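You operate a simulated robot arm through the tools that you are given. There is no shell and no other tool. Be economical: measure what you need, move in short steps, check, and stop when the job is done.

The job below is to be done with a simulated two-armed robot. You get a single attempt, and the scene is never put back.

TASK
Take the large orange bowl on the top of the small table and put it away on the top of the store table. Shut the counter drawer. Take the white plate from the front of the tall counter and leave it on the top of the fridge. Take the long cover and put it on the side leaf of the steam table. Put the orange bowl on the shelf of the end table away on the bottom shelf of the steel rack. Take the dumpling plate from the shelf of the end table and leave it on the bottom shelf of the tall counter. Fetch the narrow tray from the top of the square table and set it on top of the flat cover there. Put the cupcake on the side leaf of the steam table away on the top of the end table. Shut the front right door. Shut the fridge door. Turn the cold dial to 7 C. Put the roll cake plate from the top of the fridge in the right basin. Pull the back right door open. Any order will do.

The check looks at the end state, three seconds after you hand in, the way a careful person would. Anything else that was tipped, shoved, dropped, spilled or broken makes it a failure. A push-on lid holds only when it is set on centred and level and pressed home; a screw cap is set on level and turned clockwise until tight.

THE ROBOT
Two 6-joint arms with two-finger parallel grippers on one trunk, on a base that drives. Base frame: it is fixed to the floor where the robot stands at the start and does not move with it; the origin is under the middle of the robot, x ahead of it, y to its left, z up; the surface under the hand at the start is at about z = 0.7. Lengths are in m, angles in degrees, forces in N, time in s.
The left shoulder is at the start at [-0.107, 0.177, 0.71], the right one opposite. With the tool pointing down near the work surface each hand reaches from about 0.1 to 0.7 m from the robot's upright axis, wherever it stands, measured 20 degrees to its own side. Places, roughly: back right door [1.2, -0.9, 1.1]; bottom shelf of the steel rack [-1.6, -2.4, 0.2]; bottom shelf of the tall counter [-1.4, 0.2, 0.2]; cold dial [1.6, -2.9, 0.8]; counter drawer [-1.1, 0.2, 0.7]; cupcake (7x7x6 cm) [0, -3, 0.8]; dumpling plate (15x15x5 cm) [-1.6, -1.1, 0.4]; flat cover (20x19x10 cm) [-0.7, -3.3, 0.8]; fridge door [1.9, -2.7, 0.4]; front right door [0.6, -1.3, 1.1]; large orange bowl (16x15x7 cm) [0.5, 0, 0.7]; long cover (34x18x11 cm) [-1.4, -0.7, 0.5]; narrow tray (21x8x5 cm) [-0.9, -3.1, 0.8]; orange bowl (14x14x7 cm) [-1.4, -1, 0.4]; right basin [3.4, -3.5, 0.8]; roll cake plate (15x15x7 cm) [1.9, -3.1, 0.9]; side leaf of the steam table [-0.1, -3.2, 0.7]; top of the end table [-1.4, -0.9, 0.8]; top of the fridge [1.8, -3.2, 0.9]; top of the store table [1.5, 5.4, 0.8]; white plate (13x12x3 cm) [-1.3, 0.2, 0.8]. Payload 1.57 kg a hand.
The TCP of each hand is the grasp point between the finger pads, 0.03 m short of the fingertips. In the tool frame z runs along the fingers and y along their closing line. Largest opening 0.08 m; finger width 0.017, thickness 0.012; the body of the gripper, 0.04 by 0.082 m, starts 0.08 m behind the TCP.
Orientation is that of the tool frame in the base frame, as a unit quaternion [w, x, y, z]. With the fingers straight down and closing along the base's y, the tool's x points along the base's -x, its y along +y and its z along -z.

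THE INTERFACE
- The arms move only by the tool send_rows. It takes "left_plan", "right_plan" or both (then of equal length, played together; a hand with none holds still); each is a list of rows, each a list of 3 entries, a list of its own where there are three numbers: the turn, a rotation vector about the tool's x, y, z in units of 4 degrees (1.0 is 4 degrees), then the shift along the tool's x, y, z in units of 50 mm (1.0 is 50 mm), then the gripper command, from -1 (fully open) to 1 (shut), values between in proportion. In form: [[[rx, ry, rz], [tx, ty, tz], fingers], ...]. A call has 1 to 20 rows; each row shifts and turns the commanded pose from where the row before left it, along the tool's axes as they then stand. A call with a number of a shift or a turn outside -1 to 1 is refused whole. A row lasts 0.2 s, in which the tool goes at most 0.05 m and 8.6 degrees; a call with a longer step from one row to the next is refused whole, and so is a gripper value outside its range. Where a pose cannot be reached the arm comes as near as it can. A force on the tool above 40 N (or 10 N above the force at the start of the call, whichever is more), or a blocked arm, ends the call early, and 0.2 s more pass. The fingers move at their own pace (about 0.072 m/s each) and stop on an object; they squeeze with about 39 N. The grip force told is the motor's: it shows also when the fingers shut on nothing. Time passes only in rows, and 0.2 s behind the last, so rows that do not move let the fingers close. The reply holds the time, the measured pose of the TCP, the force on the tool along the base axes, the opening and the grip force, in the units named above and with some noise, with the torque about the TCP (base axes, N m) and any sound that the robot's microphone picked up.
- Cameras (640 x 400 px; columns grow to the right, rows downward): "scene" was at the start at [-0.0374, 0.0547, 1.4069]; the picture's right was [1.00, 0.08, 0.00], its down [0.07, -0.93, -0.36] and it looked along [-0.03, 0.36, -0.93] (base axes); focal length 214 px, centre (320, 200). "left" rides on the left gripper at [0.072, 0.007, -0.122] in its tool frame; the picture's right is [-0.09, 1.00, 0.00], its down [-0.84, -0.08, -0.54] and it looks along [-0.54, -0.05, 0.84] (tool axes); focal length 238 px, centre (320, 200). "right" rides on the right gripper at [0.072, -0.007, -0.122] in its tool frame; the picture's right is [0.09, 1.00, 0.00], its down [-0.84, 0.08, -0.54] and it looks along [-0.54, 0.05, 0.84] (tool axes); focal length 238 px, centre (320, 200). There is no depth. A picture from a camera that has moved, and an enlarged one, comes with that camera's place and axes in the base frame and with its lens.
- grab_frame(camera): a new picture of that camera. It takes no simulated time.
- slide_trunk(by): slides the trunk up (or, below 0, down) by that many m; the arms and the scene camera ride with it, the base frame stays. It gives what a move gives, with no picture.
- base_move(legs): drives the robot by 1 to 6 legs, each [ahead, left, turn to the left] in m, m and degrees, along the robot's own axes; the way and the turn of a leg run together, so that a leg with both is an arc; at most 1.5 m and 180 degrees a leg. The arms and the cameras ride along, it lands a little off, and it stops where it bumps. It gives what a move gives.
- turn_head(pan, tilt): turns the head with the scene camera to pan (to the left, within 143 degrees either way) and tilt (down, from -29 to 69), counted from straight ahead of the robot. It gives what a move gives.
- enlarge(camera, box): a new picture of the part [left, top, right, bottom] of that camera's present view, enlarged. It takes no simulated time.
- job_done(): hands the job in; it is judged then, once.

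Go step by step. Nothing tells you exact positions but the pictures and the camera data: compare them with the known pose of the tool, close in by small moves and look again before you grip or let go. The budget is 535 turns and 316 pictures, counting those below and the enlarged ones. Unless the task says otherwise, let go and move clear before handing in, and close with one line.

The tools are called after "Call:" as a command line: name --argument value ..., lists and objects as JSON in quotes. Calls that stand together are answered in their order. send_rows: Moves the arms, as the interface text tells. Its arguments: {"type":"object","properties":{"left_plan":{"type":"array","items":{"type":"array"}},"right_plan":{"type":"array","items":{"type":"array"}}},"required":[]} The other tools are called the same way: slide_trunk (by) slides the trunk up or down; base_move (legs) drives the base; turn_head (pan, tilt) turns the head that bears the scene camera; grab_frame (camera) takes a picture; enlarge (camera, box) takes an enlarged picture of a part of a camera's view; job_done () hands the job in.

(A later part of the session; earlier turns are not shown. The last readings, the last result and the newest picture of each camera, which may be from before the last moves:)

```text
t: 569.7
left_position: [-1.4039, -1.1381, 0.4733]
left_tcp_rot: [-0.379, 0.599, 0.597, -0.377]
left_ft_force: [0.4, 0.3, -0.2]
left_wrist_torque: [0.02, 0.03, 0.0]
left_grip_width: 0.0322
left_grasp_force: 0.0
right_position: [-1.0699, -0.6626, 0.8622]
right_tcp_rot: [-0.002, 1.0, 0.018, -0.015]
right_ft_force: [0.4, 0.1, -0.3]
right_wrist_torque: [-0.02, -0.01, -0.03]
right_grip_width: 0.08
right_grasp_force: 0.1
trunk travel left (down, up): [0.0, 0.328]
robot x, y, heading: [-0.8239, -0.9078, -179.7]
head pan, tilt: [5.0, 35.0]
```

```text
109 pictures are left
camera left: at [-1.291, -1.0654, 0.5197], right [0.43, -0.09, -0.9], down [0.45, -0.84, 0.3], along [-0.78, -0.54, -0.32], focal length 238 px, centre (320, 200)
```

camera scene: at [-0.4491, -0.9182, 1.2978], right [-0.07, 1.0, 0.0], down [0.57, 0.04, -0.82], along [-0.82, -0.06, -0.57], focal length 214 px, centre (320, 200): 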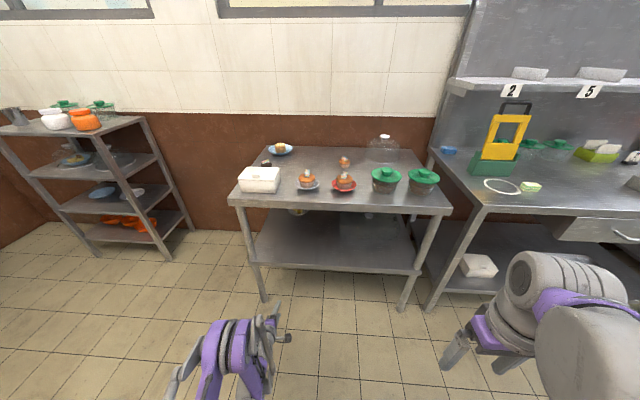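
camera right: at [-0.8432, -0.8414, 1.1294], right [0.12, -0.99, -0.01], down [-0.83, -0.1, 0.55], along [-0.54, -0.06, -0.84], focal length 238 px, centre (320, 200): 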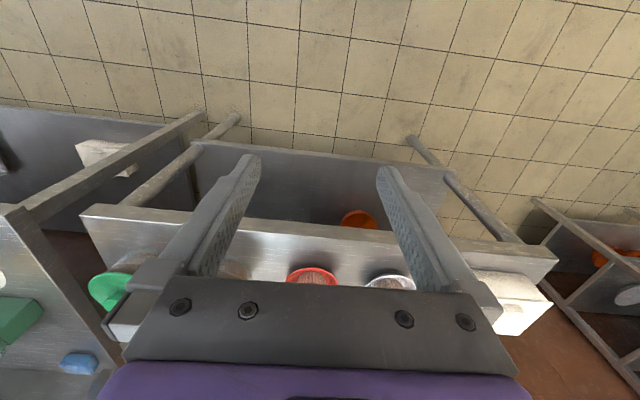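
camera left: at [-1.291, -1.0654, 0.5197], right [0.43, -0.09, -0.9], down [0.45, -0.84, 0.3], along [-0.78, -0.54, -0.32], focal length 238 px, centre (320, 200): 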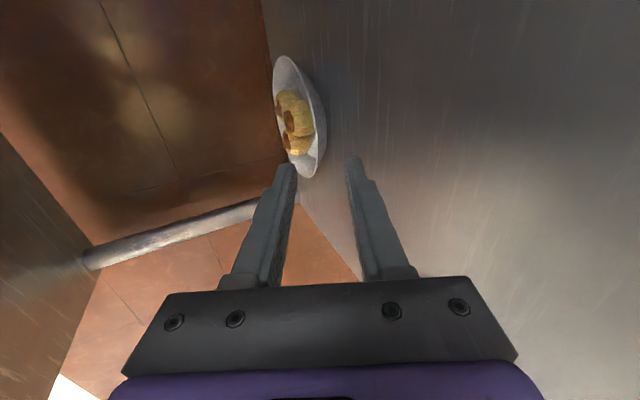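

Call:
grab_frame --camera "scene"

Call:
turn_head --pan 35 --tilt 60

Call:
grab_frame --camera "scene"

```text
108 pictures are left
camera scene: at [-0.8938, -0.9166, 1.2997], right [-0.1, 1.0, 0.0], down [0.55, 0.05, -0.83], along [-0.83, -0.08, -0.56], focal length 214 px, centre (320, 200)
```

scene: 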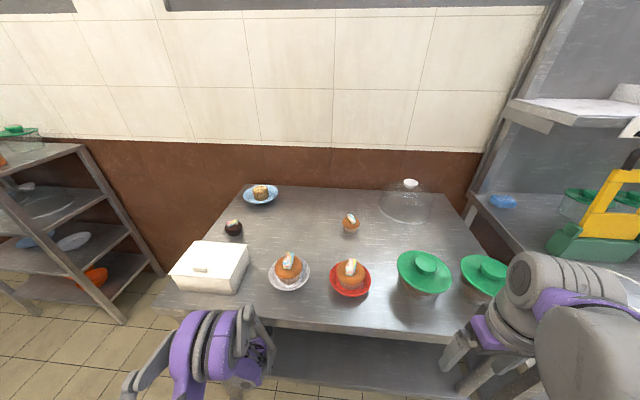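

```text
t: 570.6
left_position: [-1.404, -1.1367, 0.4732]
left_tcp_rot: [-0.379, 0.598, 0.598, -0.376]
left_ft_force: [1.1, 0.5, 0.0]
left_wrist_torque: [0.02, -0.02, -0.01]
left_grip_width: 0.032
left_grasp_force: 0.1
right_position: [-1.0709, -0.664, 0.8622]
right_tcp_rot: [-0.003, 1.0, 0.018, -0.015]
right_ft_force: [0.4, 0.1, 0.0]
right_wrist_torque: [-0.02, 0.01, 0.0]
right_grip_width: 0.0802
right_grasp_force: 0.0
trunk travel left (down, up): [0.0, 0.328]
robot x, y, heading: [-0.829, -0.9081, -179.3]
head pan, tilt: [35.0, 60.0]
```

```text
107 pictures are left
camera scene: at [-0.8609, -0.9475, 1.2648], right [-0.58, 0.81, 0.01], down [0.69, 0.5, -0.52], along [-0.43, -0.29, -0.86], focal length 214 px, centre (320, 200)
```

scene: 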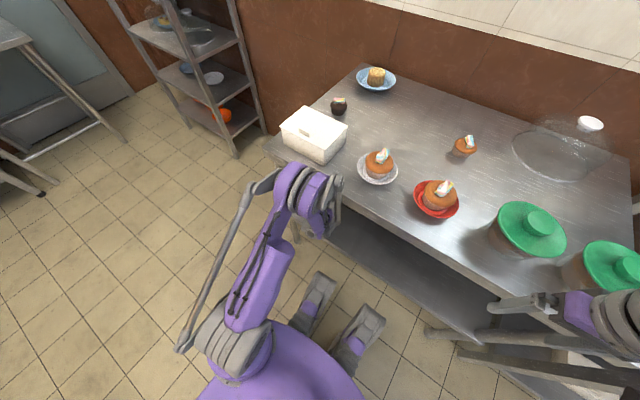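

The left arm's elbow touched the table edge. I back off 7 cm and extend the arm further instead.

Call:
base_move --legs '[[-0.07, 0, 0]]'

Call:
send_rows --left_plan '[[[0, 0, 0], [0, -0.25, 0.5], 0.2], [[0, 0, 0], [0, -0.25, 0.5], 0.2], [[0, 0, 0], [0, 0, 0.5], 0.2], [[0, 0, 0], [0, 0, 0.5], 0.2], [[0, 0, 0], [0, 0, 0], 0.2]]'

Call:
grab_frame --camera "left"

Call:
grab_frame --camera "scene"

```text
t: 571.7
left_position: [-1.3516, -1.1335, 0.4577]
left_tcp_rot: [-0.374, 0.604, 0.6, -0.368]
left_ft_force: [0.1, 0.4, -0.3]
left_wrist_torque: [-0.01, 0.01, -0.01]
left_grip_width: 0.0322
left_grasp_force: 0.0
right_position: [-1.0183, -0.6618, 0.8576]
right_tcp_rot: [-0.002, 1.0, 0.016, -0.004]
right_ft_force: [-0.1, -0.3, 0.1]
right_wrist_torque: [-0.03, 0.02, -0.03]
right_grip_width: 0.0801
right_grasp_force: 0.0
trunk travel left (down, up): [0.0, 0.328]
robot x, y, heading: [-0.7513, -0.9091, -179.7]
head pan, tilt: [35.0, 60.0]
```

```text
t: 572.9
left_position: [-1.4509, -1.1338, 0.4349]
left_tcp_rot: [-0.374, 0.603, 0.6, -0.369]
left_ft_force: [11.9, 0.6, 11.6]
left_wrist_torque: [0.0, -0.2, 0.02]
left_grip_width: 0.0273
left_grasp_force: 0.0
right_position: [-1.0172, -0.6629, 0.8582]
right_tcp_rot: [-0.002, 1.0, 0.016, -0.004]
right_ft_force: [0.9, -0.1, 0.8]
right_wrist_torque: [-0.01, -0.03, -0.03]
right_grip_width: 0.0801
right_grasp_force: 0.0
trunk travel left (down, up): [0.0, 0.328]
robot x, y, heading: [-0.7545, -0.9048, -179.7]
head pan, tilt: [35.0, 60.0]
```

```text
106 pictures are left
camera left: at [-1.3386, -1.0617, 0.4844], right [0.45, -0.09, -0.89], down [0.44, -0.84, 0.31], along [-0.78, -0.53, -0.33], focal length 238 px, centre (320, 200)
```

left: 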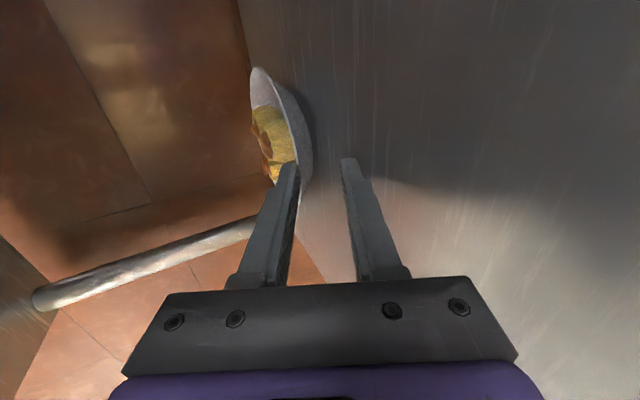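

```text
105 pictures are left
camera scene: at [-0.8175, -0.9468, 1.2637], right [-0.58, 0.82, 0.0], down [0.71, 0.5, -0.5], along [-0.41, -0.29, -0.87], focal length 214 px, centre (320, 200)
```

scene: 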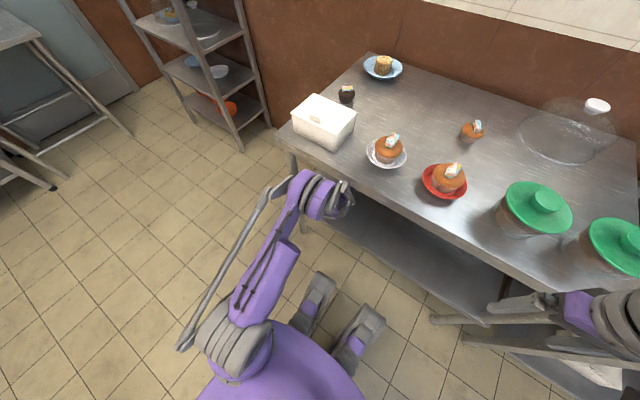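

The inner fingertip is butting against the rim. I back 1 cm, raise about 1 cm and go in again.

Call:
send_rows --left_plan '[[[0, 0, 0], [0, 0, -0.25], 0.1], [[0, 0, 0], [0, -0.2, 0], 0.1], [[0, 0, 0], [0, 0, 0.3], 0.1], [[0, 0, 0], [0, 0, 0.2], 0.1], [[0, 0, 0], [0, 0, 0.2], 0.1], [[0, 0, 0], [0, 0, 0], 0.1]]'

Call:
grab_frame --camera "left"

```text
t: 574.3
left_position: [-1.4752, -1.133, 0.4366]
left_tcp_rot: [-0.374, 0.604, 0.599, -0.369]
left_ft_force: [19.1, 0.8, 21.0]
left_wrist_torque: [0.0, -0.33, 0.01]
left_grip_width: 0.0273
left_grasp_force: 0.0
right_position: [-1.0156, -0.6619, 0.8578]
right_tcp_rot: [-0.002, 1.0, 0.017, -0.004]
right_ft_force: [0.4, -0.2, -1.5]
right_wrist_torque: [0.0, 0.0, 0.01]
right_grip_width: 0.0799
right_grasp_force: 0.1
trunk travel left (down, up): [0.0, 0.328]
robot x, y, heading: [-0.7578, -0.909, -179.6]
head pan, tilt: [35.0, 60.0]
```

```text
104 pictures are left
camera left: at [-1.3629, -1.0617, 0.4841], right [0.44, -0.09, -0.89], down [0.44, -0.84, 0.31], along [-0.78, -0.53, -0.33], focal length 238 px, centre (320, 200)
```

left: 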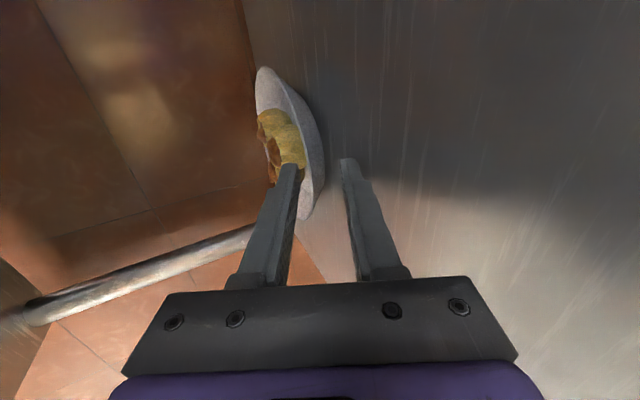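

The lower finger is on the shelf and the rim is inside the jaws. I ease up and close.

Call:
send_rows --left_plan '[[[0, 0, 0], [0, -0.08, 0], 0.3], [[0, 0, 0], [0, 0, 0], 0.7], [[0, 0, 0], [0, 0, 0], 1], [[0, 0, 0], [0, 0, 0], 1], [[0, 0, 0], [0, 0, 0], 1]]'

Call:
grab_frame --camera "left"

```text
t: 575.5
left_position: [-1.4755, -1.1322, 0.435]
left_tcp_rot: [-0.374, 0.604, 0.599, -0.369]
left_ft_force: [-0.1, 0.7, -0.1]
left_wrist_torque: [0.01, 0.0, 0.02]
left_grip_width: 0.0
left_grasp_force: 21.2
right_position: [-1.016, -0.6634, 0.8581]
right_tcp_rot: [-0.002, 1.0, 0.016, -0.004]
right_ft_force: [0.3, -1.1, -0.4]
right_wrist_torque: [0.01, -0.02, 0.04]
right_grip_width: 0.0801
right_grasp_force: 0.1
trunk travel left (down, up): [0.0, 0.328]
robot x, y, heading: [-0.7524, -0.9075, -179.6]
head pan, tilt: [35.0, 60.0]
```

```text
103 pictures are left
camera left: at [-1.3635, -1.0612, 0.484], right [0.45, -0.09, -0.89], down [0.44, -0.84, 0.31], along [-0.78, -0.53, -0.33], focal length 238 px, centre (320, 200)
```

left: 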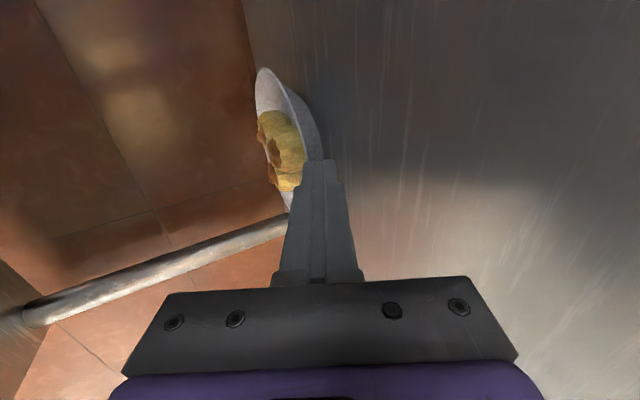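

Missed: the rim is a bit higher and farther. I open, raise, and advance.

Call:
send_rows --left_plan '[[[0, 0, 0], [0, 0, -0.5], 0.5], [[0, 0, 0], [0, -0.36, 0], 0], [[0, 0, 0], [0, 0, 0], 0], [[0, 0, 0], [0, 0, 0.4], 0], [[0, 0, 0], [0, 0, 0], 0]]'

Call:
grab_frame --camera "left"

```text
t: 576.7
left_position: [-1.4718, -1.1376, 0.4605]
left_tcp_rot: [-0.378, 0.599, 0.6, -0.372]
left_ft_force: [0.0, -0.1, 0.3]
left_wrist_torque: [0.01, -0.01, -0.02]
left_grip_width: 0.0398
left_grasp_force: 0.0
right_position: [-1.0069, -0.6655, 0.8628]
right_tcp_rot: [-0.003, 1.0, 0.017, -0.009]
right_ft_force: [-0.1, 0.1, -0.1]
right_wrist_torque: [0.0, -0.02, 0.01]
right_grip_width: 0.0801
right_grasp_force: 0.0
trunk travel left (down, up): [0.0, 0.328]
robot x, y, heading: [-0.7531, -0.9075, -179.7]
head pan, tilt: [35.0, 60.0]
```

```text
102 pictures are left
camera left: at [-1.358, -1.0665, 0.5083], right [0.44, -0.09, -0.9], down [0.45, -0.84, 0.3], along [-0.78, -0.53, -0.33], focal length 238 px, centre (320, 200)
```

left: 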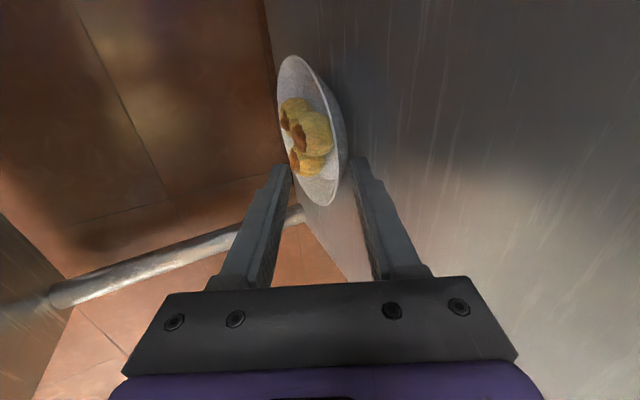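

Call:
base_move --legs '[[-0.035, 0, 0]]'

Call:
grab_frame --camera "left"

```text
t: 577.5
left_position: [-1.4474, -1.1327, 0.4563]
left_tcp_rot: [-0.374, 0.604, 0.6, -0.369]
left_ft_force: [-0.8, 1.3, 0.1]
left_wrist_torque: [-0.03, 0.02, -0.02]
left_grip_width: 0.0402
left_grasp_force: 0.1
right_position: [-0.9824, -0.6626, 0.8575]
right_tcp_rot: [-0.002, 1.0, 0.016, -0.004]
right_ft_force: [-0.8, 0.0, -0.6]
right_wrist_torque: [0.0, 0.0, 0.01]
right_grip_width: 0.0798
right_grasp_force: 0.0
trunk travel left (down, up): [0.0, 0.328]
robot x, y, heading: [-0.7234, -0.91, -180.0]
head pan, tilt: [35.0, 60.0]
```

```text
101 pictures are left
camera left: at [-1.3355, -1.0616, 0.5052], right [0.45, -0.09, -0.89], down [0.44, -0.84, 0.31], along [-0.78, -0.53, -0.33], focal length 238 px, centre (320, 200)
```

left: 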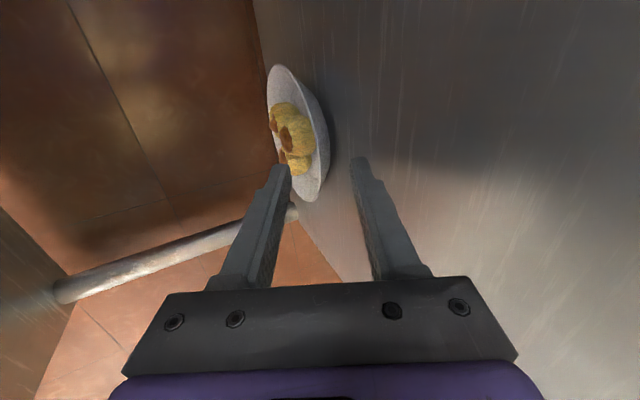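

Call:
send_rows --left_plan '[[[0, 0, 0], [0, 0.06, 0], 0.4], [[0, 0, 0], [0, 0, 0], 0.4], [[0, 0, 0], [0, 0, 0.3], 0.4], [[0, 0, 0], [0, 0, 0.25], 0.4], [[0, 0, 0], [0, 0, 0.2], 0.4], [[0, 0, 0], [0, 0, 0], 0.4]]'

Call:
grab_frame --camera "left"

```text
t: 578.9
left_position: [-1.4797, -1.132, 0.4362]
left_tcp_rot: [-0.374, 0.603, 0.601, -0.367]
left_ft_force: [0.1, 0.1, 0.4]
left_wrist_torque: [0.02, 0.01, 0.01]
left_grip_width: 0.0239
left_grasp_force: 0.2
right_position: [-0.9844, -0.6616, 0.8569]
right_tcp_rot: [-0.003, 1.0, 0.015, -0.003]
right_ft_force: [0.0, -0.3, -0.3]
right_wrist_torque: [0.0, -0.01, 0.02]
right_grip_width: 0.08
right_grasp_force: 0.1
trunk travel left (down, up): [0.0, 0.328]
robot x, y, heading: [-0.7218, -0.9061, -179.5]
head pan, tilt: [35.0, 60.0]
```

```text
100 pictures are left
camera left: at [-1.3681, -1.061, 0.485], right [0.45, -0.09, -0.89], down [0.44, -0.84, 0.31], along [-0.78, -0.53, -0.34], focal length 238 px, centre (320, 200)
```

left: 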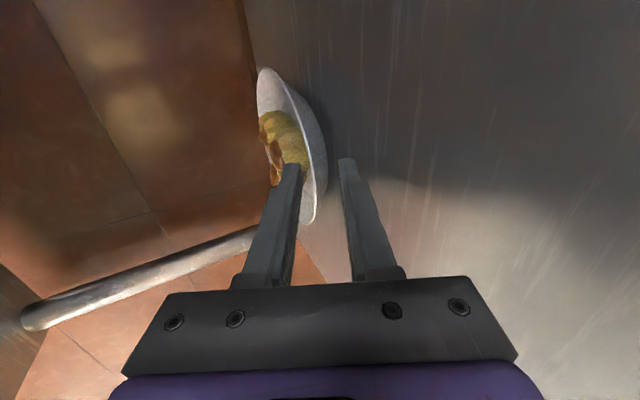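

I flatten the hand slightly so the lower finger can slide under the rim.

Call:
send_rows --left_plan '[[[0, 0, 0], [0, -0.1, -0.5], 0.3], [[1, 0, 0], [0, 0, 0], 0.3], [[1, 0, 0], [0, 0, 0], 0.3], [[1, 0, 0], [0, 0, 0], 0.3], [[0, 0, 0], [0, 0, 0], 0.3]]'

Call:
grab_frame --camera "left"

```text
t: 580.1
left_position: [-1.4605, -1.1312, 0.4537]
left_tcp_rot: [-0.426, 0.572, 0.565, -0.416]
left_ft_force: [-0.9, 0.6, 0.1]
left_wrist_torque: [0.01, 0.0, -0.01]
left_grip_width: 0.028
left_grasp_force: 0.1
right_position: [-0.9849, -0.6632, 0.8583]
right_tcp_rot: [-0.002, 1.0, 0.016, -0.004]
right_ft_force: [-0.4, 0.5, -0.4]
right_wrist_torque: [-0.03, 0.0, 0.01]
right_grip_width: 0.0801
right_grasp_force: 0.0
trunk travel left (down, up): [0.0, 0.328]
robot x, y, heading: [-0.721, -0.907, -179.8]
head pan, tilt: [35.0, 60.0]
```

```text
99 pictures are left
camera left: at [-1.3411, -1.0608, 0.4816], right [0.29, -0.09, -0.95], down [0.48, -0.85, 0.23], along [-0.83, -0.53, -0.2], focal length 238 px, centre (320, 200)
```

left: 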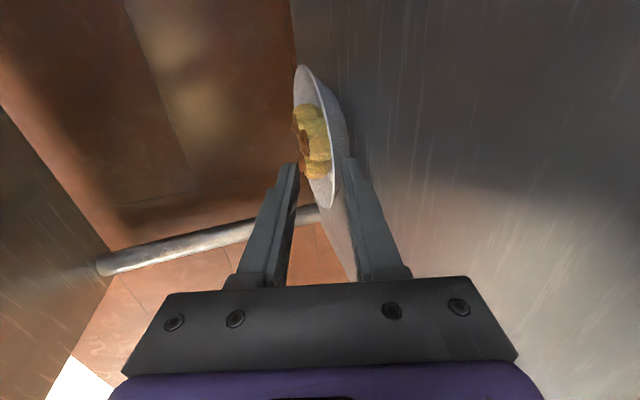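

Call:
send_rows --left_plan '[[[0, 0, 0], [0, 0.18, 0], 0.3], [[0, 0, 0], [0, 0, 0.2], 0.3], [[0, 0, 0], [0, 0, 0.25], 0.3], [[0, 0, 0], [0, 0, 0], 0.3]]'

Call:
grab_frame --camera "left"

```text
t: 581.1
left_position: [-1.4792, -1.1312, 0.4367]
left_tcp_rot: [-0.435, 0.562, 0.558, -0.429]
left_ft_force: [-0.4, 0.5, 0.7]
left_wrist_torque: [0.01, 0.02, 0.0]
left_grip_width: 0.0279
left_grasp_force: 0.1
right_position: [-0.9835, -0.6626, 0.8579]
right_tcp_rot: [-0.002, 1.0, 0.015, -0.004]
right_ft_force: [-0.2, -0.5, -0.2]
right_wrist_torque: [-0.02, 0.03, 0.01]
right_grip_width: 0.0797
right_grasp_force: 0.1
trunk travel left (down, up): [0.0, 0.328]
robot x, y, heading: [-0.7225, -0.9073, -179.6]
head pan, tilt: [35.0, 60.0]
```

```text
98 pictures are left
camera left: at [-1.3597, -1.0613, 0.4615], right [0.25, -0.09, -0.96], down [0.5, -0.84, 0.21], along [-0.83, -0.53, -0.17], focal length 238 px, centre (320, 200)
```

left: 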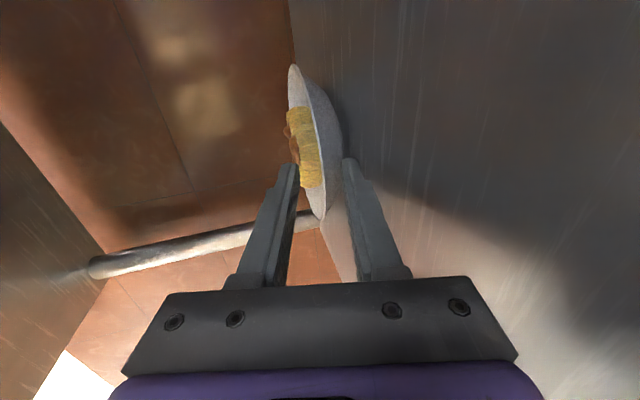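

Call:
send_rows --left_plan '[[[0, 0, 0], [0, 0, 0.2], 0.3], [[0, 0, 0], [0, 0, 0.1], 0.3], [[0, 0, 0], [0, 0, 0], 0.7], [[0, 0, 0], [0, 0, 0], 1], [[0, 0, 0], [0, 0, 0], 1], [[0, 0, 0], [0, 0, 0], 1]]'

Call:
grab_frame --camera "left"

```text
t: 582.5
left_position: [-1.4933, -1.1326, 0.4342]
left_tcp_rot: [-0.434, 0.562, 0.559, -0.429]
left_ft_force: [0.2, 0.5, -2.5]
left_wrist_torque: [0.04, -0.14, 0.01]
left_grip_width: 0.0034
left_grasp_force: 24.5
right_position: [-0.9839, -0.662, 0.8572]
right_tcp_rot: [-0.003, 1.0, 0.016, -0.003]
right_ft_force: [0.4, 0.3, 0.3]
right_wrist_torque: [-0.01, 0.0, 0.0]
right_grip_width: 0.0801
right_grasp_force: 0.0
trunk travel left (down, up): [0.0, 0.328]
robot x, y, heading: [-0.7212, -0.9069, -179.9]
head pan, tilt: [35.0, 60.0]
```

```text
97 pictures are left
camera left: at [-1.3735, -1.061, 0.458], right [0.25, -0.09, -0.96], down [0.5, -0.84, 0.21], along [-0.83, -0.53, -0.17], focal length 238 px, centre (320, 200)
```

left: 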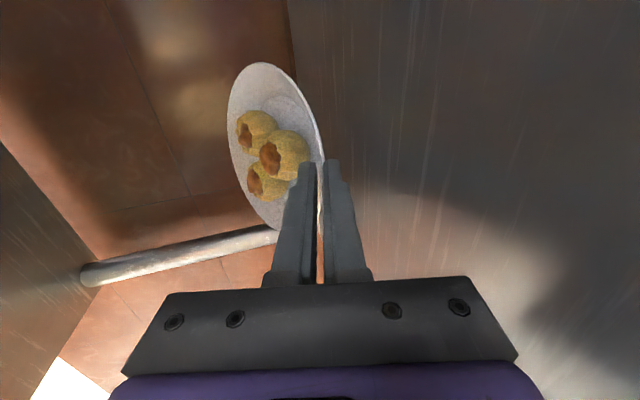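

Gripped, but the plate is tilted with its far side up. I lift a little and rotate the hand back to level it.

Call:
send_rows --left_plan '[[[0, 0, 0], [0, -0.3, 0], 1], [[-1, 0, 0], [0, -0.2, 0], 1], [[-1, 0, 0], [0, -0.2, 0], 1], [[-1, 0, 0], [0, 0, 0], 1], [[-1, 0, 0], [0, 0, 0], 1], [[0, 0, 0], [0, 0, 0], 1]]'

Call:
grab_frame --camera "left"

```text
t: 583.9
left_position: [-1.5004, -1.1285, 0.457]
left_tcp_rot: [-0.378, 0.607, 0.595, -0.366]
left_ft_force: [-0.5, -0.8, -2.0]
left_wrist_torque: [0.0, -0.13, -0.01]
left_grip_width: 0.0031
left_grasp_force: 24.8
left hand out of reach, approached as far as the arm can: row 2, 3
right_position: [-0.9828, -0.662, 0.8569]
right_tcp_rot: [-0.003, 1.0, 0.015, -0.004]
right_ft_force: [0.4, -0.3, -0.2]
right_wrist_torque: [-0.02, 0.04, -0.03]
right_grip_width: 0.0803
right_grasp_force: 0.1
trunk travel left (down, up): [0.0, 0.328]
robot x, y, heading: [-0.7183, -0.9119, -179.7]
head pan, tilt: [35.0, 60.0]
```

```text
96 pictures are left
camera left: at [-1.3876, -1.0587, 0.5055], right [0.44, -0.1, -0.89], down [0.43, -0.85, 0.3], along [-0.79, -0.52, -0.33], focal length 238 px, centre (320, 200)
```

left: 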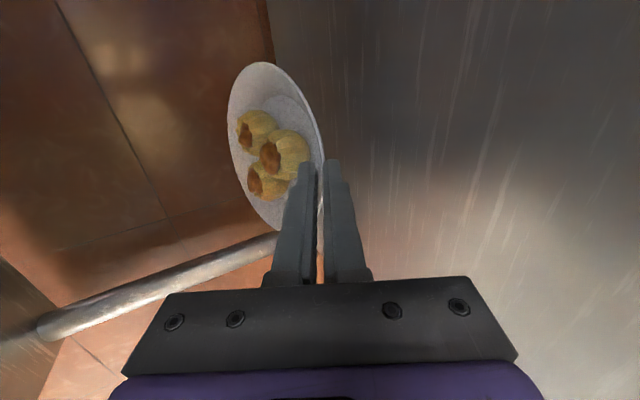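

Call:
base_move --legs '[[-0.4, 0, 0]]'

Call:
send_rows --left_plan '[[[-1, 0, 0], [0, 0, 0], 1], [[-1, 0, 0], [0, 0, 0], 1], [[-1, 0, 0], [0, 0, 0], 1], [[0, 0, 0], [0, 0, 0], 1]]'

Call:
grab_frame --camera "left"

Call:
grab_frame --camera "scene"

```text
t: 586.4
left_position: [-1.1011, -1.1272, 0.4557]
left_tcp_rot: [-0.378, 0.607, 0.595, -0.366]
left_ft_force: [-0.5, -0.5, -1.4]
left_wrist_torque: [0.04, -0.14, -0.03]
left_grip_width: 0.0035
left_grasp_force: 24.0
right_position: [-0.5838, -0.661, 0.8573]
right_tcp_rot: [-0.003, 1.0, 0.016, -0.003]
right_ft_force: [-0.2, -0.4, 0.5]
right_wrist_torque: [0.02, 0.02, -0.01]
right_grip_width: 0.08
right_grasp_force: 0.1
trunk travel left (down, up): [0.0, 0.328]
robot x, y, heading: [-0.3188, -0.9025, -179.7]
head pan, tilt: [35.0, 60.0]
```

```text
t: 587.4
left_position: [-1.1004, -1.1268, 0.4551]
left_tcp_rot: [-0.312, 0.643, 0.631, -0.302]
left_ft_force: [0.9, 0.4, -1.3]
left_wrist_torque: [0.03, -0.13, 0.0]
left_grip_width: 0.0035
left_grasp_force: 24.7
right_position: [-0.5851, -0.6608, 0.8571]
right_tcp_rot: [-0.002, 1.0, 0.017, -0.002]
right_ft_force: [0.0, -0.4, 0.6]
right_wrist_torque: [0.04, 0.02, -0.02]
right_grip_width: 0.08
right_grasp_force: 0.0
trunk travel left (down, up): [0.0, 0.328]
robot x, y, heading: [-0.3231, -0.9053, -179.7]
head pan, tilt: [35.0, 60.0]
```

```text
95 pictures are left
camera left: at [-1.0, -1.0574, 0.5279], right [0.62, -0.1, -0.78], down [0.36, -0.85, 0.39], along [-0.7, -0.52, -0.49], focal length 238 px, centre (320, 200)
```

left: 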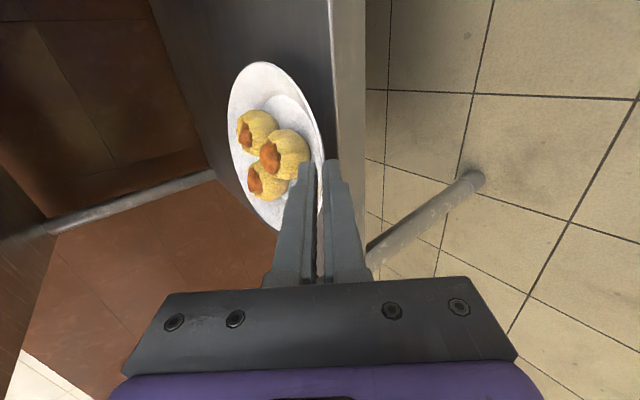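

```text
94 pictures are left
camera scene: at [-0.3851, -0.9447, 1.2636], right [-0.58, 0.82, 0.0], down [0.71, 0.5, -0.5], along [-0.41, -0.29, -0.87], focal length 214 px, centre (320, 200)
```

scene: 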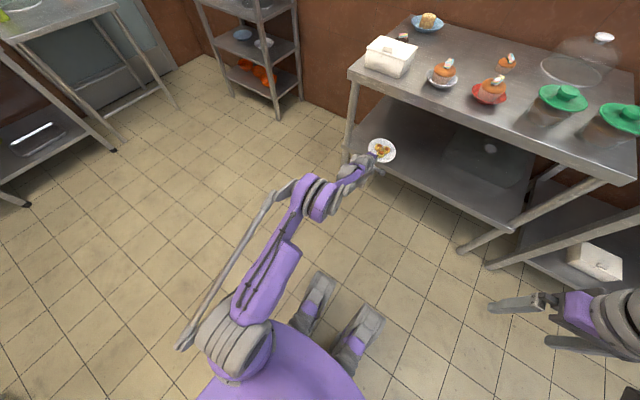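

Plate is nearly level. I retract the arm, then strafe north to the tall counter.

Call:
send_rows --left_plan '[[[0, 0, 0], [0, 0.62, -0.78], 1], [[0, 0, 0], [0, 0.62, -0.78], 1], [[0, 0, 0], [0, 0.62, -0.78], 1], [[0, 0, 0], [0, 0.62, -0.78], 1], [[0, 0, 0], [0, 0.5, -0.62], 1], [[0, 0, 0], [0, 0, 0], 1]]'

Call:
base_move --legs '[[0.06, -0.6, -0.3], [0, -0.65, 0]]'

Call:
turn_head --pan 10 --tilt 50

Call:
grab_frame --camera "scene"

Call:
grab_frame --camera "left"

```text
t: 588.8
left_position: [-0.8619, -1.1322, 0.4569]
left_tcp_rot: [-0.314, 0.643, 0.63, -0.302]
left_ft_force: [0.8, 0.5, -1.9]
left_wrist_torque: [-0.02, -0.14, 0.04]
left_grip_width: 0.0036
left_grasp_force: 24.6
right_position: [-0.5846, -0.6611, 0.8571]
right_tcp_rot: [-0.002, 1.0, 0.016, -0.004]
right_ft_force: [-0.4, 0.1, 0.5]
right_wrist_torque: [0.01, 0.0, 0.01]
right_grip_width: 0.0799
right_grasp_force: 0.0
trunk travel left (down, up): [0.0, 0.328]
robot x, y, heading: [-0.3229, -0.907, -179.7]
head pan, tilt: [35.0, 60.0]
```

```text
t: 600.3
left_position: [-0.9286, 0.1174, 0.4565]
left_tcp_rot: [-0.314, 0.645, 0.628, -0.301]
left_ft_force: [0.3, -0.5, -1.8]
left_wrist_torque: [0.02, -0.1, -0.01]
left_grip_width: 0.0039
left_grasp_force: 24.5
right_position: [-0.6492, 0.5874, 0.8576]
right_tcp_rot: [-0.002, 1.0, 0.015, -0.003]
right_ft_force: [-0.5, 0.4, -0.7]
right_wrist_torque: [0.0, -0.03, 0.02]
right_grip_width: 0.08
right_grasp_force: 0.0
trunk travel left (down, up): [0.0, 0.328]
robot x, y, heading: [-0.3869, 0.3404, -179.7]
head pan, tilt: [35.0, 60.0]
```

```text
t: 601.2
left_position: [-0.9282, 0.1166, 0.4569]
left_tcp_rot: [-0.314, 0.644, 0.629, -0.301]
left_ft_force: [-0.4, -0.2, -2.5]
left_wrist_torque: [-0.01, -0.1, 0.02]
left_grip_width: 0.0035
left_grasp_force: 24.7
right_position: [-0.6488, 0.5878, 0.8572]
right_tcp_rot: [-0.003, 1.0, 0.014, -0.003]
right_ft_force: [-0.3, 0.1, -0.2]
right_wrist_torque: [0.01, 0.03, -0.02]
right_grip_width: 0.0796
right_grasp_force: 0.1
trunk travel left (down, up): [0.0, 0.328]
robot x, y, heading: [-0.3854, 0.3421, -179.8]
head pan, tilt: [10.0, 50.0]
```

```text
93 pictures are left
camera scene: at [-0.472, 0.3279, 1.2761], right [-0.18, 0.98, 0.0], down [0.75, 0.14, -0.64], along [-0.63, -0.11, -0.77], focal length 214 px, centre (320, 200)
```

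scene: 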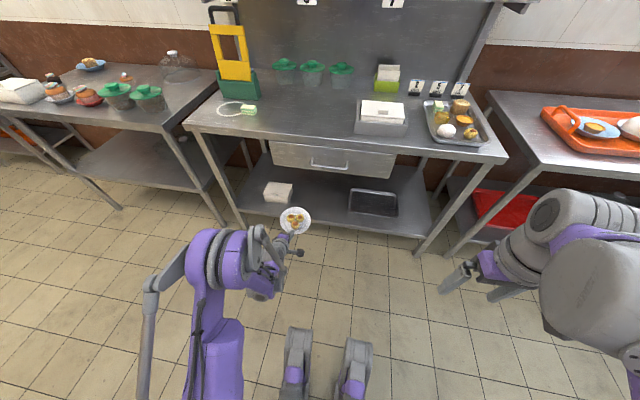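

```text
92 pictures are left
camera left: at [-0.8271, 0.1856, 0.527], right [0.62, -0.1, -0.78], down [0.35, -0.85, 0.39], along [-0.7, -0.52, -0.49], focal length 238 px, centre (320, 200)
```

left: 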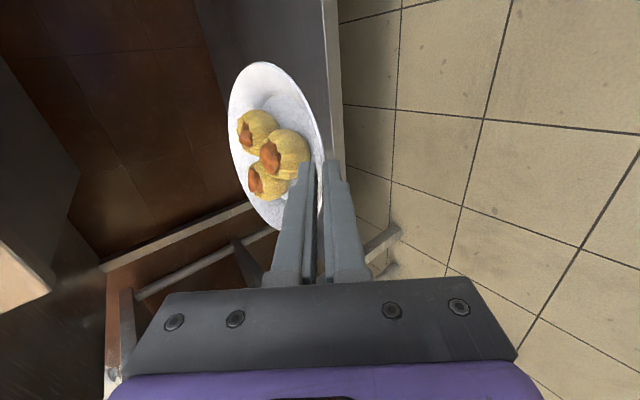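

Call:
enlarge --camera "scene" --box '[210, 130, 450, 270]'

```text
2.67 times, centred on (330, 200) of scene
camera zoom: at [-0.472, 0.3279, 1.2761], right [-0.18, 0.98, 0.0], down [0.75, 0.14, -0.64], along [-0.63, -0.11, -0.77], focal length 572 px, centre (293, 200)
```

zoom: 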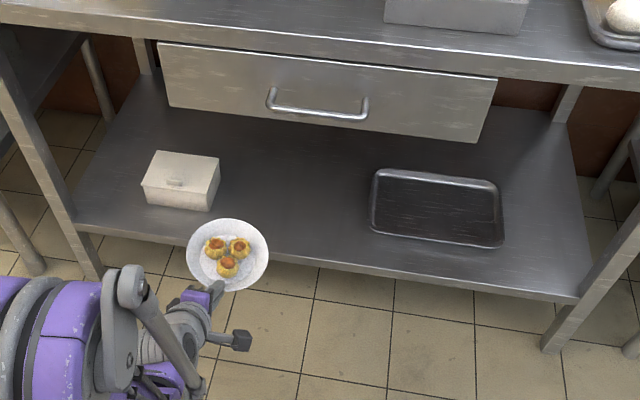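

The free gap on the bottom shelf (z≈0.25) is between the white box and the dark tray, centre (-1.29, 0.185). I lower the plate, align and drive in.

Call:
send_rows --left_plan '[[[0, 0, 0], [0, 0.7, 0.56], 1], [[0, 0, 0], [0, 0.7, 0.56], 1], [[0, 0, 0], [0, 0, 0], 1]]'

Call:
base_move --legs '[[0, -0.068, 0], [0.29, 0, 0]]'

Call:
grab_frame --camera "left"

Call:
grab_frame --camera "scene"

```text
t: 602.0
left_position: [-0.9286, 0.1169, 0.3665]
left_tcp_rot: [-0.314, 0.644, 0.629, -0.302]
left_ft_force: [0.8, 0.4, -2.3]
left_wrist_torque: [0.04, -0.14, 0.01]
left_grip_width: 0.0035
left_grasp_force: 24.6
right_position: [-0.649, 0.587, 0.8571]
right_tcp_rot: [-0.003, 1.0, 0.015, -0.003]
right_ft_force: [0.2, -0.1, -0.4]
right_wrist_torque: [-0.01, 0.03, -0.02]
right_grip_width: 0.08
right_grasp_force: 0.1
trunk travel left (down, up): [0.0, 0.328]
robot x, y, heading: [-0.3878, 0.3387, -180.0]
head pan, tilt: [10.0, 50.0]
```

```text
t: 604.9
left_position: [-1.2161, 0.1819, 0.366]
left_tcp_rot: [-0.313, 0.644, 0.63, -0.302]
left_ft_force: [-0.2, 0.1, -1.7]
left_wrist_torque: [0.02, -0.15, -0.01]
left_grip_width: 0.0033
left_grasp_force: 24.8
right_position: [-0.9385, 0.6536, 0.8569]
right_tcp_rot: [-0.003, 1.0, 0.016, -0.002]
right_ft_force: [0.3, 0.7, 0.7]
right_wrist_torque: [-0.03, -0.01, -0.01]
right_grip_width: 0.0802
right_grasp_force: 0.0
trunk travel left (down, up): [0.0, 0.328]
robot x, y, heading: [-0.6767, 0.4111, -179.8]
head pan, tilt: [10.0, 50.0]
```

```text
90 pictures are left
camera left: at [-1.1156, 0.2515, 0.4374], right [0.62, -0.1, -0.78], down [0.36, -0.85, 0.39], along [-0.7, -0.52, -0.49], focal length 238 px, centre (320, 200)
```

left: 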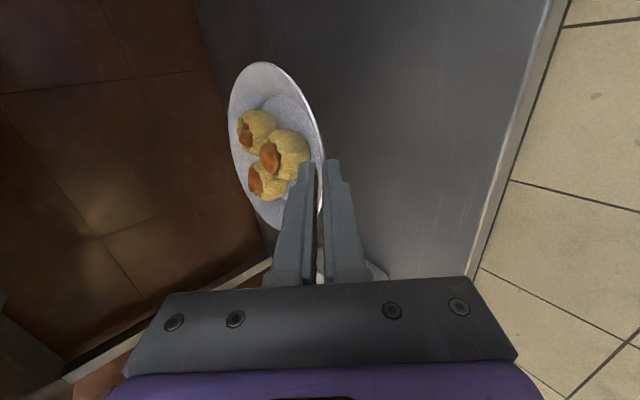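

```text
89 pictures are left
camera scene: at [-0.7612, 0.3947, 1.2761], right [-0.18, 0.98, 0.0], down [0.75, 0.14, -0.64], along [-0.63, -0.11, -0.77], focal length 214 px, centre (320, 200)
```

scene: 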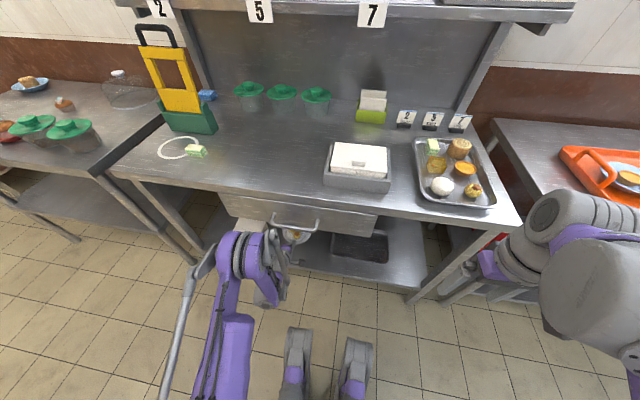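

Call:
send_rows --left_plan '[[[0, 0, 0], [0, 0.39, 0.31], 1], [[0, 0, 0], [0, 0.31, 0.25], 1], [[0, 0, 0], [0, 0.1, 0.08], 1], [[0, 0, 0], [0, 0.1, 0.08], 1], [[0, 0, 0], [0, 0.1, 0.08], 1], [[0, 0, 0], [0, 0, 0], 1]]'

Call:
grab_frame --camera "left"

```text
t: 606.3
left_position: [-1.2179, 0.1833, 0.3027]
left_tcp_rot: [-0.313, 0.645, 0.63, -0.3]
left_ft_force: [0.2, 0.0, -1.1]
left_wrist_torque: [0.01, -0.17, 0.01]
left_grip_width: 0.0037
left_grasp_force: 23.9
right_position: [-0.9382, 0.6539, 0.8568]
right_tcp_rot: [-0.002, 1.0, 0.016, -0.002]
right_ft_force: [0.7, 0.4, 0.0]
right_wrist_torque: [-0.01, 0.01, -0.02]
right_grip_width: 0.0802
right_grasp_force: 0.0
trunk travel left (down, up): [0.0, 0.328]
robot x, y, heading: [-0.677, 0.4104, -179.6]
head pan, tilt: [10.0, 50.0]
```

```text
88 pictures are left
camera left: at [-1.1171, 0.2524, 0.374], right [0.62, -0.1, -0.78], down [0.35, -0.85, 0.39], along [-0.7, -0.52, -0.49], focal length 238 px, centre (320, 200)
```

left: 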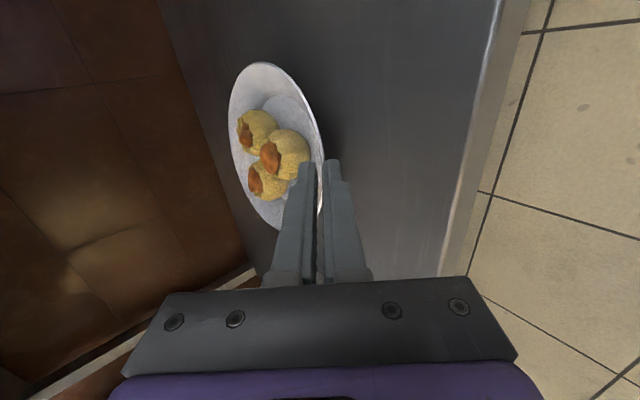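

Call:
send_rows --left_plan '[[[0, 0, 0], [0, 0.1, 0.08], 1], [[0, 0, 0], [0, 0.1, 0.08], 1], [[0, 0, 0], [0, 0.08, 0.06], 1], [[0, 0, 0], [0, 0.08, 0.06], 1], [[0, 0, 0], [0, 0, 0], 1]]'

Call:
grab_frame --camera "left"

```text
t: 607.5
left_position: [-1.2216, 0.1812, 0.2819]
left_tcp_rot: [-0.315, 0.643, 0.629, -0.302]
left_ft_force: [3.4, 0.2, 10.0]
left_wrist_torque: [0.16, 0.41, -0.04]
left_grip_width: 0.0049
left_grasp_force: 25.7
left hand out of reach, approached as far as the arm can: row 2
right_position: [-0.938, 0.6542, 0.8574]
right_tcp_rot: [-0.002, 1.0, 0.016, -0.005]
right_ft_force: [-0.2, -0.6, -0.2]
right_wrist_torque: [-0.02, -0.03, 0.0]
right_grip_width: 0.0802
right_grasp_force: 0.0
trunk travel left (down, up): [0.0, 0.328]
robot x, y, heading: [-0.6741, 0.4081, -179.6]
head pan, tilt: [10.0, 50.0]
```

```text
87 pictures are left
camera left: at [-1.1203, 0.2518, 0.3523], right [0.62, -0.1, -0.78], down [0.36, -0.85, 0.39], along [-0.7, -0.52, -0.49], focal length 238 px, centre (320, 200)
```

left: 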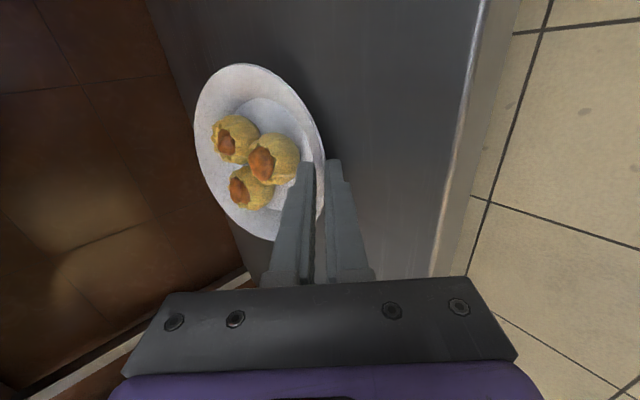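

The plate's far side is raised; I rotate the hand to bring it flat before release.

Call:
send_rows --left_plan '[[[0, 0, 0], [0, -0.12, -0.1], 1], [[-1, 0, 0], [0, 0, 0], 1], [[-1, 0, 0], [0, 0, 0], 1], [[-1, 0, 0], [0, 0, 0], 1], [[-1, 0, 0], [0, 0, 0], 1], [[0, 0, 0], [0, 0, 0], 1]]'

Call:
grab_frame --camera "left"

```text
t: 608.9
left_position: [-1.219, 0.1825, 0.2885]
left_tcp_rot: [-0.221, 0.68, 0.666, -0.211]
left_ft_force: [-1.2, -0.5, 6.0]
left_wrist_torque: [0.12, 0.32, 0.03]
left_grip_width: 0.0066
left_grasp_force: 25.6
right_position: [-0.9379, 0.6546, 0.8572]
right_tcp_rot: [-0.002, 1.0, 0.016, -0.003]
right_ft_force: [-0.3, 0.1, 0.5]
right_wrist_torque: [0.0, 0.01, -0.02]
right_grip_width: 0.0802
right_grasp_force: 0.1
trunk travel left (down, up): [0.0, 0.328]
robot x, y, heading: [-0.6785, 0.4106, -179.8]
head pan, tilt: [10.0, 50.0]
```

```text
86 pictures are left
camera left: at [-1.142, 0.2522, 0.3838], right [0.81, -0.11, -0.58], down [0.23, -0.85, 0.48], along [-0.54, -0.52, -0.66], focal length 238 px, centre (320, 200)
```

left: 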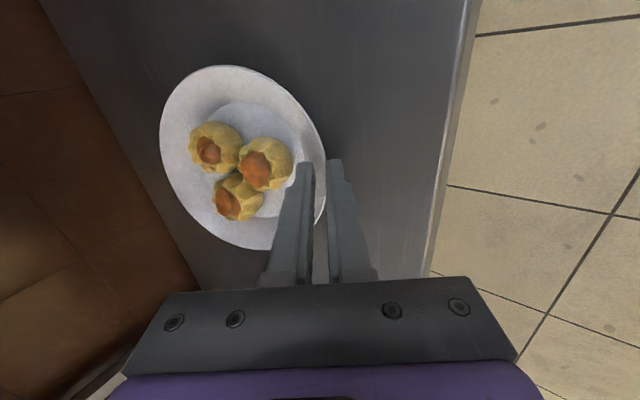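

The plate now rests on the shelf and slips in the grip rather than tilting. I open gently.

Call:
send_rows --left_plan '[[[0, 0, 0], [0, 0, 0], 0.75], [[0, 0, 0], [0, 0, 0], 0.6], [[0, 0, 0], [0, 0, 0], 0.5], [[0, 0, 0], [0, 0, 0], 0.5]]'

Call:
grab_frame --camera "left"

```text
t: 609.9
left_position: [-1.2199, 0.1824, 0.2883]
left_tcp_rot: [-0.221, 0.681, 0.665, -0.212]
left_ft_force: [-0.5, -0.9, 1.4]
left_wrist_torque: [0.01, 0.07, 0.05]
left_grip_width: 0.0213
left_grasp_force: 1.0
right_position: [-0.9379, 0.6549, 0.8578]
right_tcp_rot: [-0.003, 1.0, 0.016, -0.003]
right_ft_force: [0.2, -0.3, 0.1]
right_wrist_torque: [0.02, 0.0, 0.01]
right_grip_width: 0.0802
right_grasp_force: 0.0
trunk travel left (down, up): [0.0, 0.328]
robot x, y, heading: [-0.6742, 0.4083, -179.7]
head pan, tilt: [10.0, 50.0]
```

```text
85 pictures are left
camera left: at [-1.142, 0.252, 0.3836], right [0.81, -0.11, -0.58], down [0.23, -0.85, 0.48], along [-0.54, -0.52, -0.66], focal length 238 px, centre (320, 200)
```

left: 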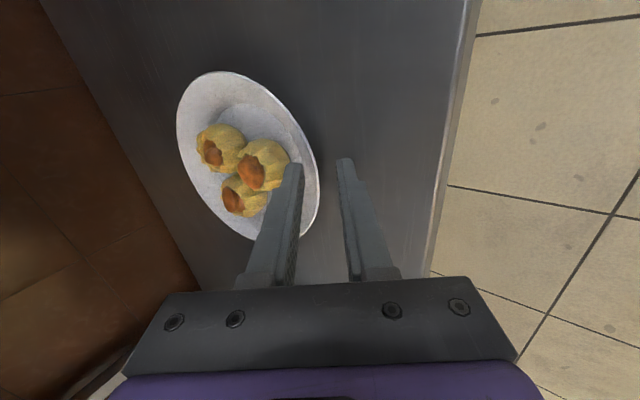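

Call:
send_rows --left_plan '[[[0, 0, 0], [0, -0.06, -0.2], 0.5], [[0, 0, 0], [0, -0.06, -0.3], 0.5], [[0, 0, 0], [0, 0, -0.5], 0.5], [[0, 0, 0], [0, 0, -0.6], 0.5], [[0, 0, 0], [0, 0, 0], 0.5]]'

Call:
grab_frame --camera "left"

```text
t: 611.1
left_position: [-1.1773, 0.1817, 0.3568]
left_tcp_rot: [-0.221, 0.681, 0.666, -0.21]
left_ft_force: [0.3, 0.9, 0.7]
left_wrist_torque: [-0.03, 0.02, 0.02]
left_grip_width: 0.0199
left_grasp_force: 0.1
right_position: [-0.9379, 0.6532, 0.8574]
right_tcp_rot: [-0.002, 1.0, 0.016, -0.004]
right_ft_force: [-0.1, 0.1, -0.7]
right_wrist_torque: [-0.03, -0.01, -0.07]
right_grip_width: 0.08
right_grasp_force: 0.1
trunk travel left (down, up): [0.0, 0.328]
robot x, y, heading: [-0.6721, 0.4096, -179.8]
head pan, tilt: [10.0, 50.0]
```

```text
84 pictures are left
camera left: at [-1.0994, 0.251, 0.4524], right [0.81, -0.11, -0.58], down [0.23, -0.85, 0.48], along [-0.54, -0.52, -0.66], focal length 238 px, centre (320, 200)
```

left: 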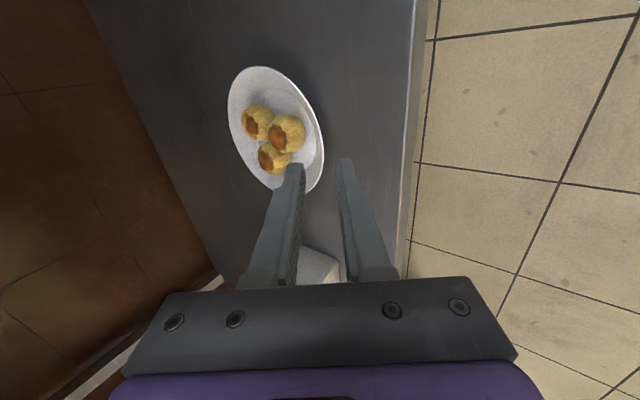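

Dumpling plate delivered with all three dumplings. I back out and restore the left hand to a raised neutral pose.

Call:
base_move --legs '[[-0.28, 0, 0]]'

Call:
send_rows --left_plan '[[[-1, 0, 0], [0, 0, -0.8], -1], [[-1, 0, 0], [0, 0, -0.8], -1], [[-1, 0, 0], [0, 0, -0.8], -1], [[-1, 0, 0], [0, 0, -0.8], -1], [[-1, 0, 0], [0, 0, -0.8], -1], [[-1, 0, 0], [0, 0, -0.8], -1], [[-1, 0, 0], [0, 0, -0.8], -1], [[-1, 0, 0], [0, 0, -0.8], -1], [[-1, 0, 0], [0, 0, -0.8], -1], [[0, 0, 1], [0, 0, -0.8], -1], [[0, 0, 1], [0, 0, -0.8], -1], [[0, 0, 1], [0, 0, -0.8], -1], [[0, 0, 1], [0, 0, 0], -1], [[0, 0, 1], [0, 0, 0], -1], [[0, 0, 1], [0, 0, 0], -1], [[0, 0, 1], [0, 0, 0], -1], [[0, 0, 1], [0, 0, 0], -1], [[0, 0, 1], [0, 0, 0], -1], [[0, 0, 1], [0, 0, 0], -1], [[0, 0, 1], [0, 0, 0], -1]]'

Call:
send_rows --left_plan '[[[0, 0, 1], [0, 0, 0], -1], [[0, 0, 1], [0, 0, 0], -1], [[0, 0, 1], [0, 0, 0], -1], [[0, 0, 1], [0, 0, 0], -1], [[0, 0, 1], [0, 0, 0], -1], [[0, 0, 1], [0, 0, 0], -1], [[0, 0, 1], [0, 0, 0], -1], [[0, 0, 1], [0, 0, 0], -1], [[0, 0, 1], [0, 0, 0], -1], [[0, 0, 1], [0, 0, 0], -1], [[0, 0, 1], [0, 0, 0], -1], [[0, 0, 0.5], [0, 0, 0], -1], [[0, 0, 0], [0, 0, 0], -1]]'

Call:
turn_head --pan 0 --tilt 45

Call:
grab_frame --camera "scene"

```text
t: 613.0
left_position: [-0.8986, 0.1841, 0.3574]
left_tcp_rot: [-0.221, 0.681, 0.665, -0.21]
left_ft_force: [-0.1, 0.1, 0.3]
left_wrist_torque: [0.0, -0.01, 0.01]
left_grip_width: 0.0196
left_grasp_force: 0.1
right_position: [-0.6586, 0.6559, 0.8575]
right_tcp_rot: [-0.003, 1.0, 0.014, -0.004]
right_ft_force: [0.4, 0.1, -0.3]
right_wrist_torque: [0.0, 0.01, -0.04]
right_grip_width: 0.08
right_grasp_force: 0.1
trunk travel left (down, up): [0.0, 0.328]
robot x, y, heading: [-0.3951, 0.4097, -180.1]
head pan, tilt: [10.0, 50.0]
```

```text
t: 617.2
left_position: [-0.7813, 0.1776, 0.8105]
left_tcp_rot: [-0.002, 0.926, 0.376, 0.004]
left_ft_force: [-0.2, 0.8, 0.2]
left_wrist_torque: [-0.02, 0.0, -0.04]
left_grip_width: 0.0797
left_grasp_force: 0.1
right_position: [-0.6584, 0.6566, 0.858]
right_tcp_rot: [-0.004, 1.0, 0.014, -0.004]
right_ft_force: [0.5, 1.0, -0.2]
right_wrist_torque: [0.01, -0.01, 0.0]
right_grip_width: 0.08
right_grasp_force: 0.1
trunk travel left (down, up): [0.0, 0.328]
robot x, y, heading: [-0.3979, 0.4129, -179.8]
head pan, tilt: [10.0, 50.0]
```

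```text
t: 620.0
left_position: [-0.7816, 0.1761, 0.8101]
left_tcp_rot: [-0.004, 1.0, -0.016, 0.004]
left_ft_force: [0.0, -0.4, -0.3]
left_wrist_torque: [-0.02, -0.03, 0.0]
left_grip_width: 0.0799
left_grasp_force: 0.0
right_position: [-0.6579, 0.6555, 0.8579]
right_tcp_rot: [-0.003, 1.0, 0.014, -0.004]
right_ft_force: [-0.8, 0.0, -0.3]
right_wrist_torque: [-0.02, 0.0, -0.01]
right_grip_width: 0.0798
right_grasp_force: 0.0
trunk travel left (down, up): [0.0, 0.328]
robot x, y, heading: [-0.3997, 0.411, -180.0]
head pan, tilt: [10.0, 50.0]
```

```text
t: 620.7
left_position: [-0.7817, 0.1766, 0.8101]
left_tcp_rot: [-0.004, 1.0, -0.014, 0.003]
left_ft_force: [0.3, -0.1, -1.1]
left_wrist_torque: [0.03, 0.0, 0.02]
left_grip_width: 0.0801
left_grasp_force: 0.1
right_position: [-0.658, 0.6563, 0.8584]
right_tcp_rot: [-0.002, 1.0, 0.014, -0.003]
right_ft_force: [-0.5, -0.1, 0.4]
right_wrist_torque: [0.01, 0.02, 0.01]
right_grip_width: 0.0798
right_grasp_force: 0.1
trunk travel left (down, up): [0.0, 0.328]
robot x, y, heading: [-0.3976, 0.4088, -180.0]
head pan, tilt: [0.0, 45.0]
```

```text
83 pictures are left
camera scene: at [-0.4873, 0.4093, 1.283], right [0.0, 1.0, 0.0], down [0.71, 0.0, -0.71], along [-0.71, 0.0, -0.71], focal length 214 px, centre (320, 200)
```

scene: 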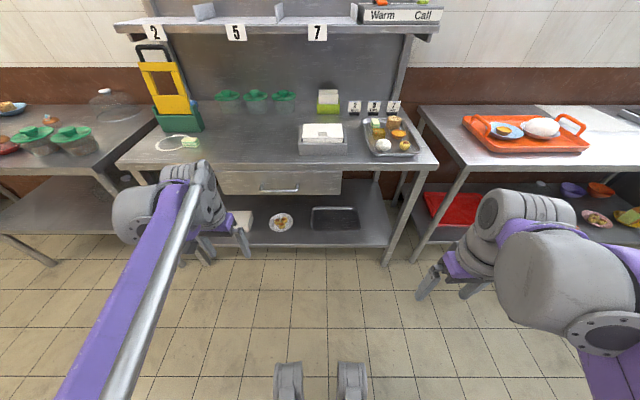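

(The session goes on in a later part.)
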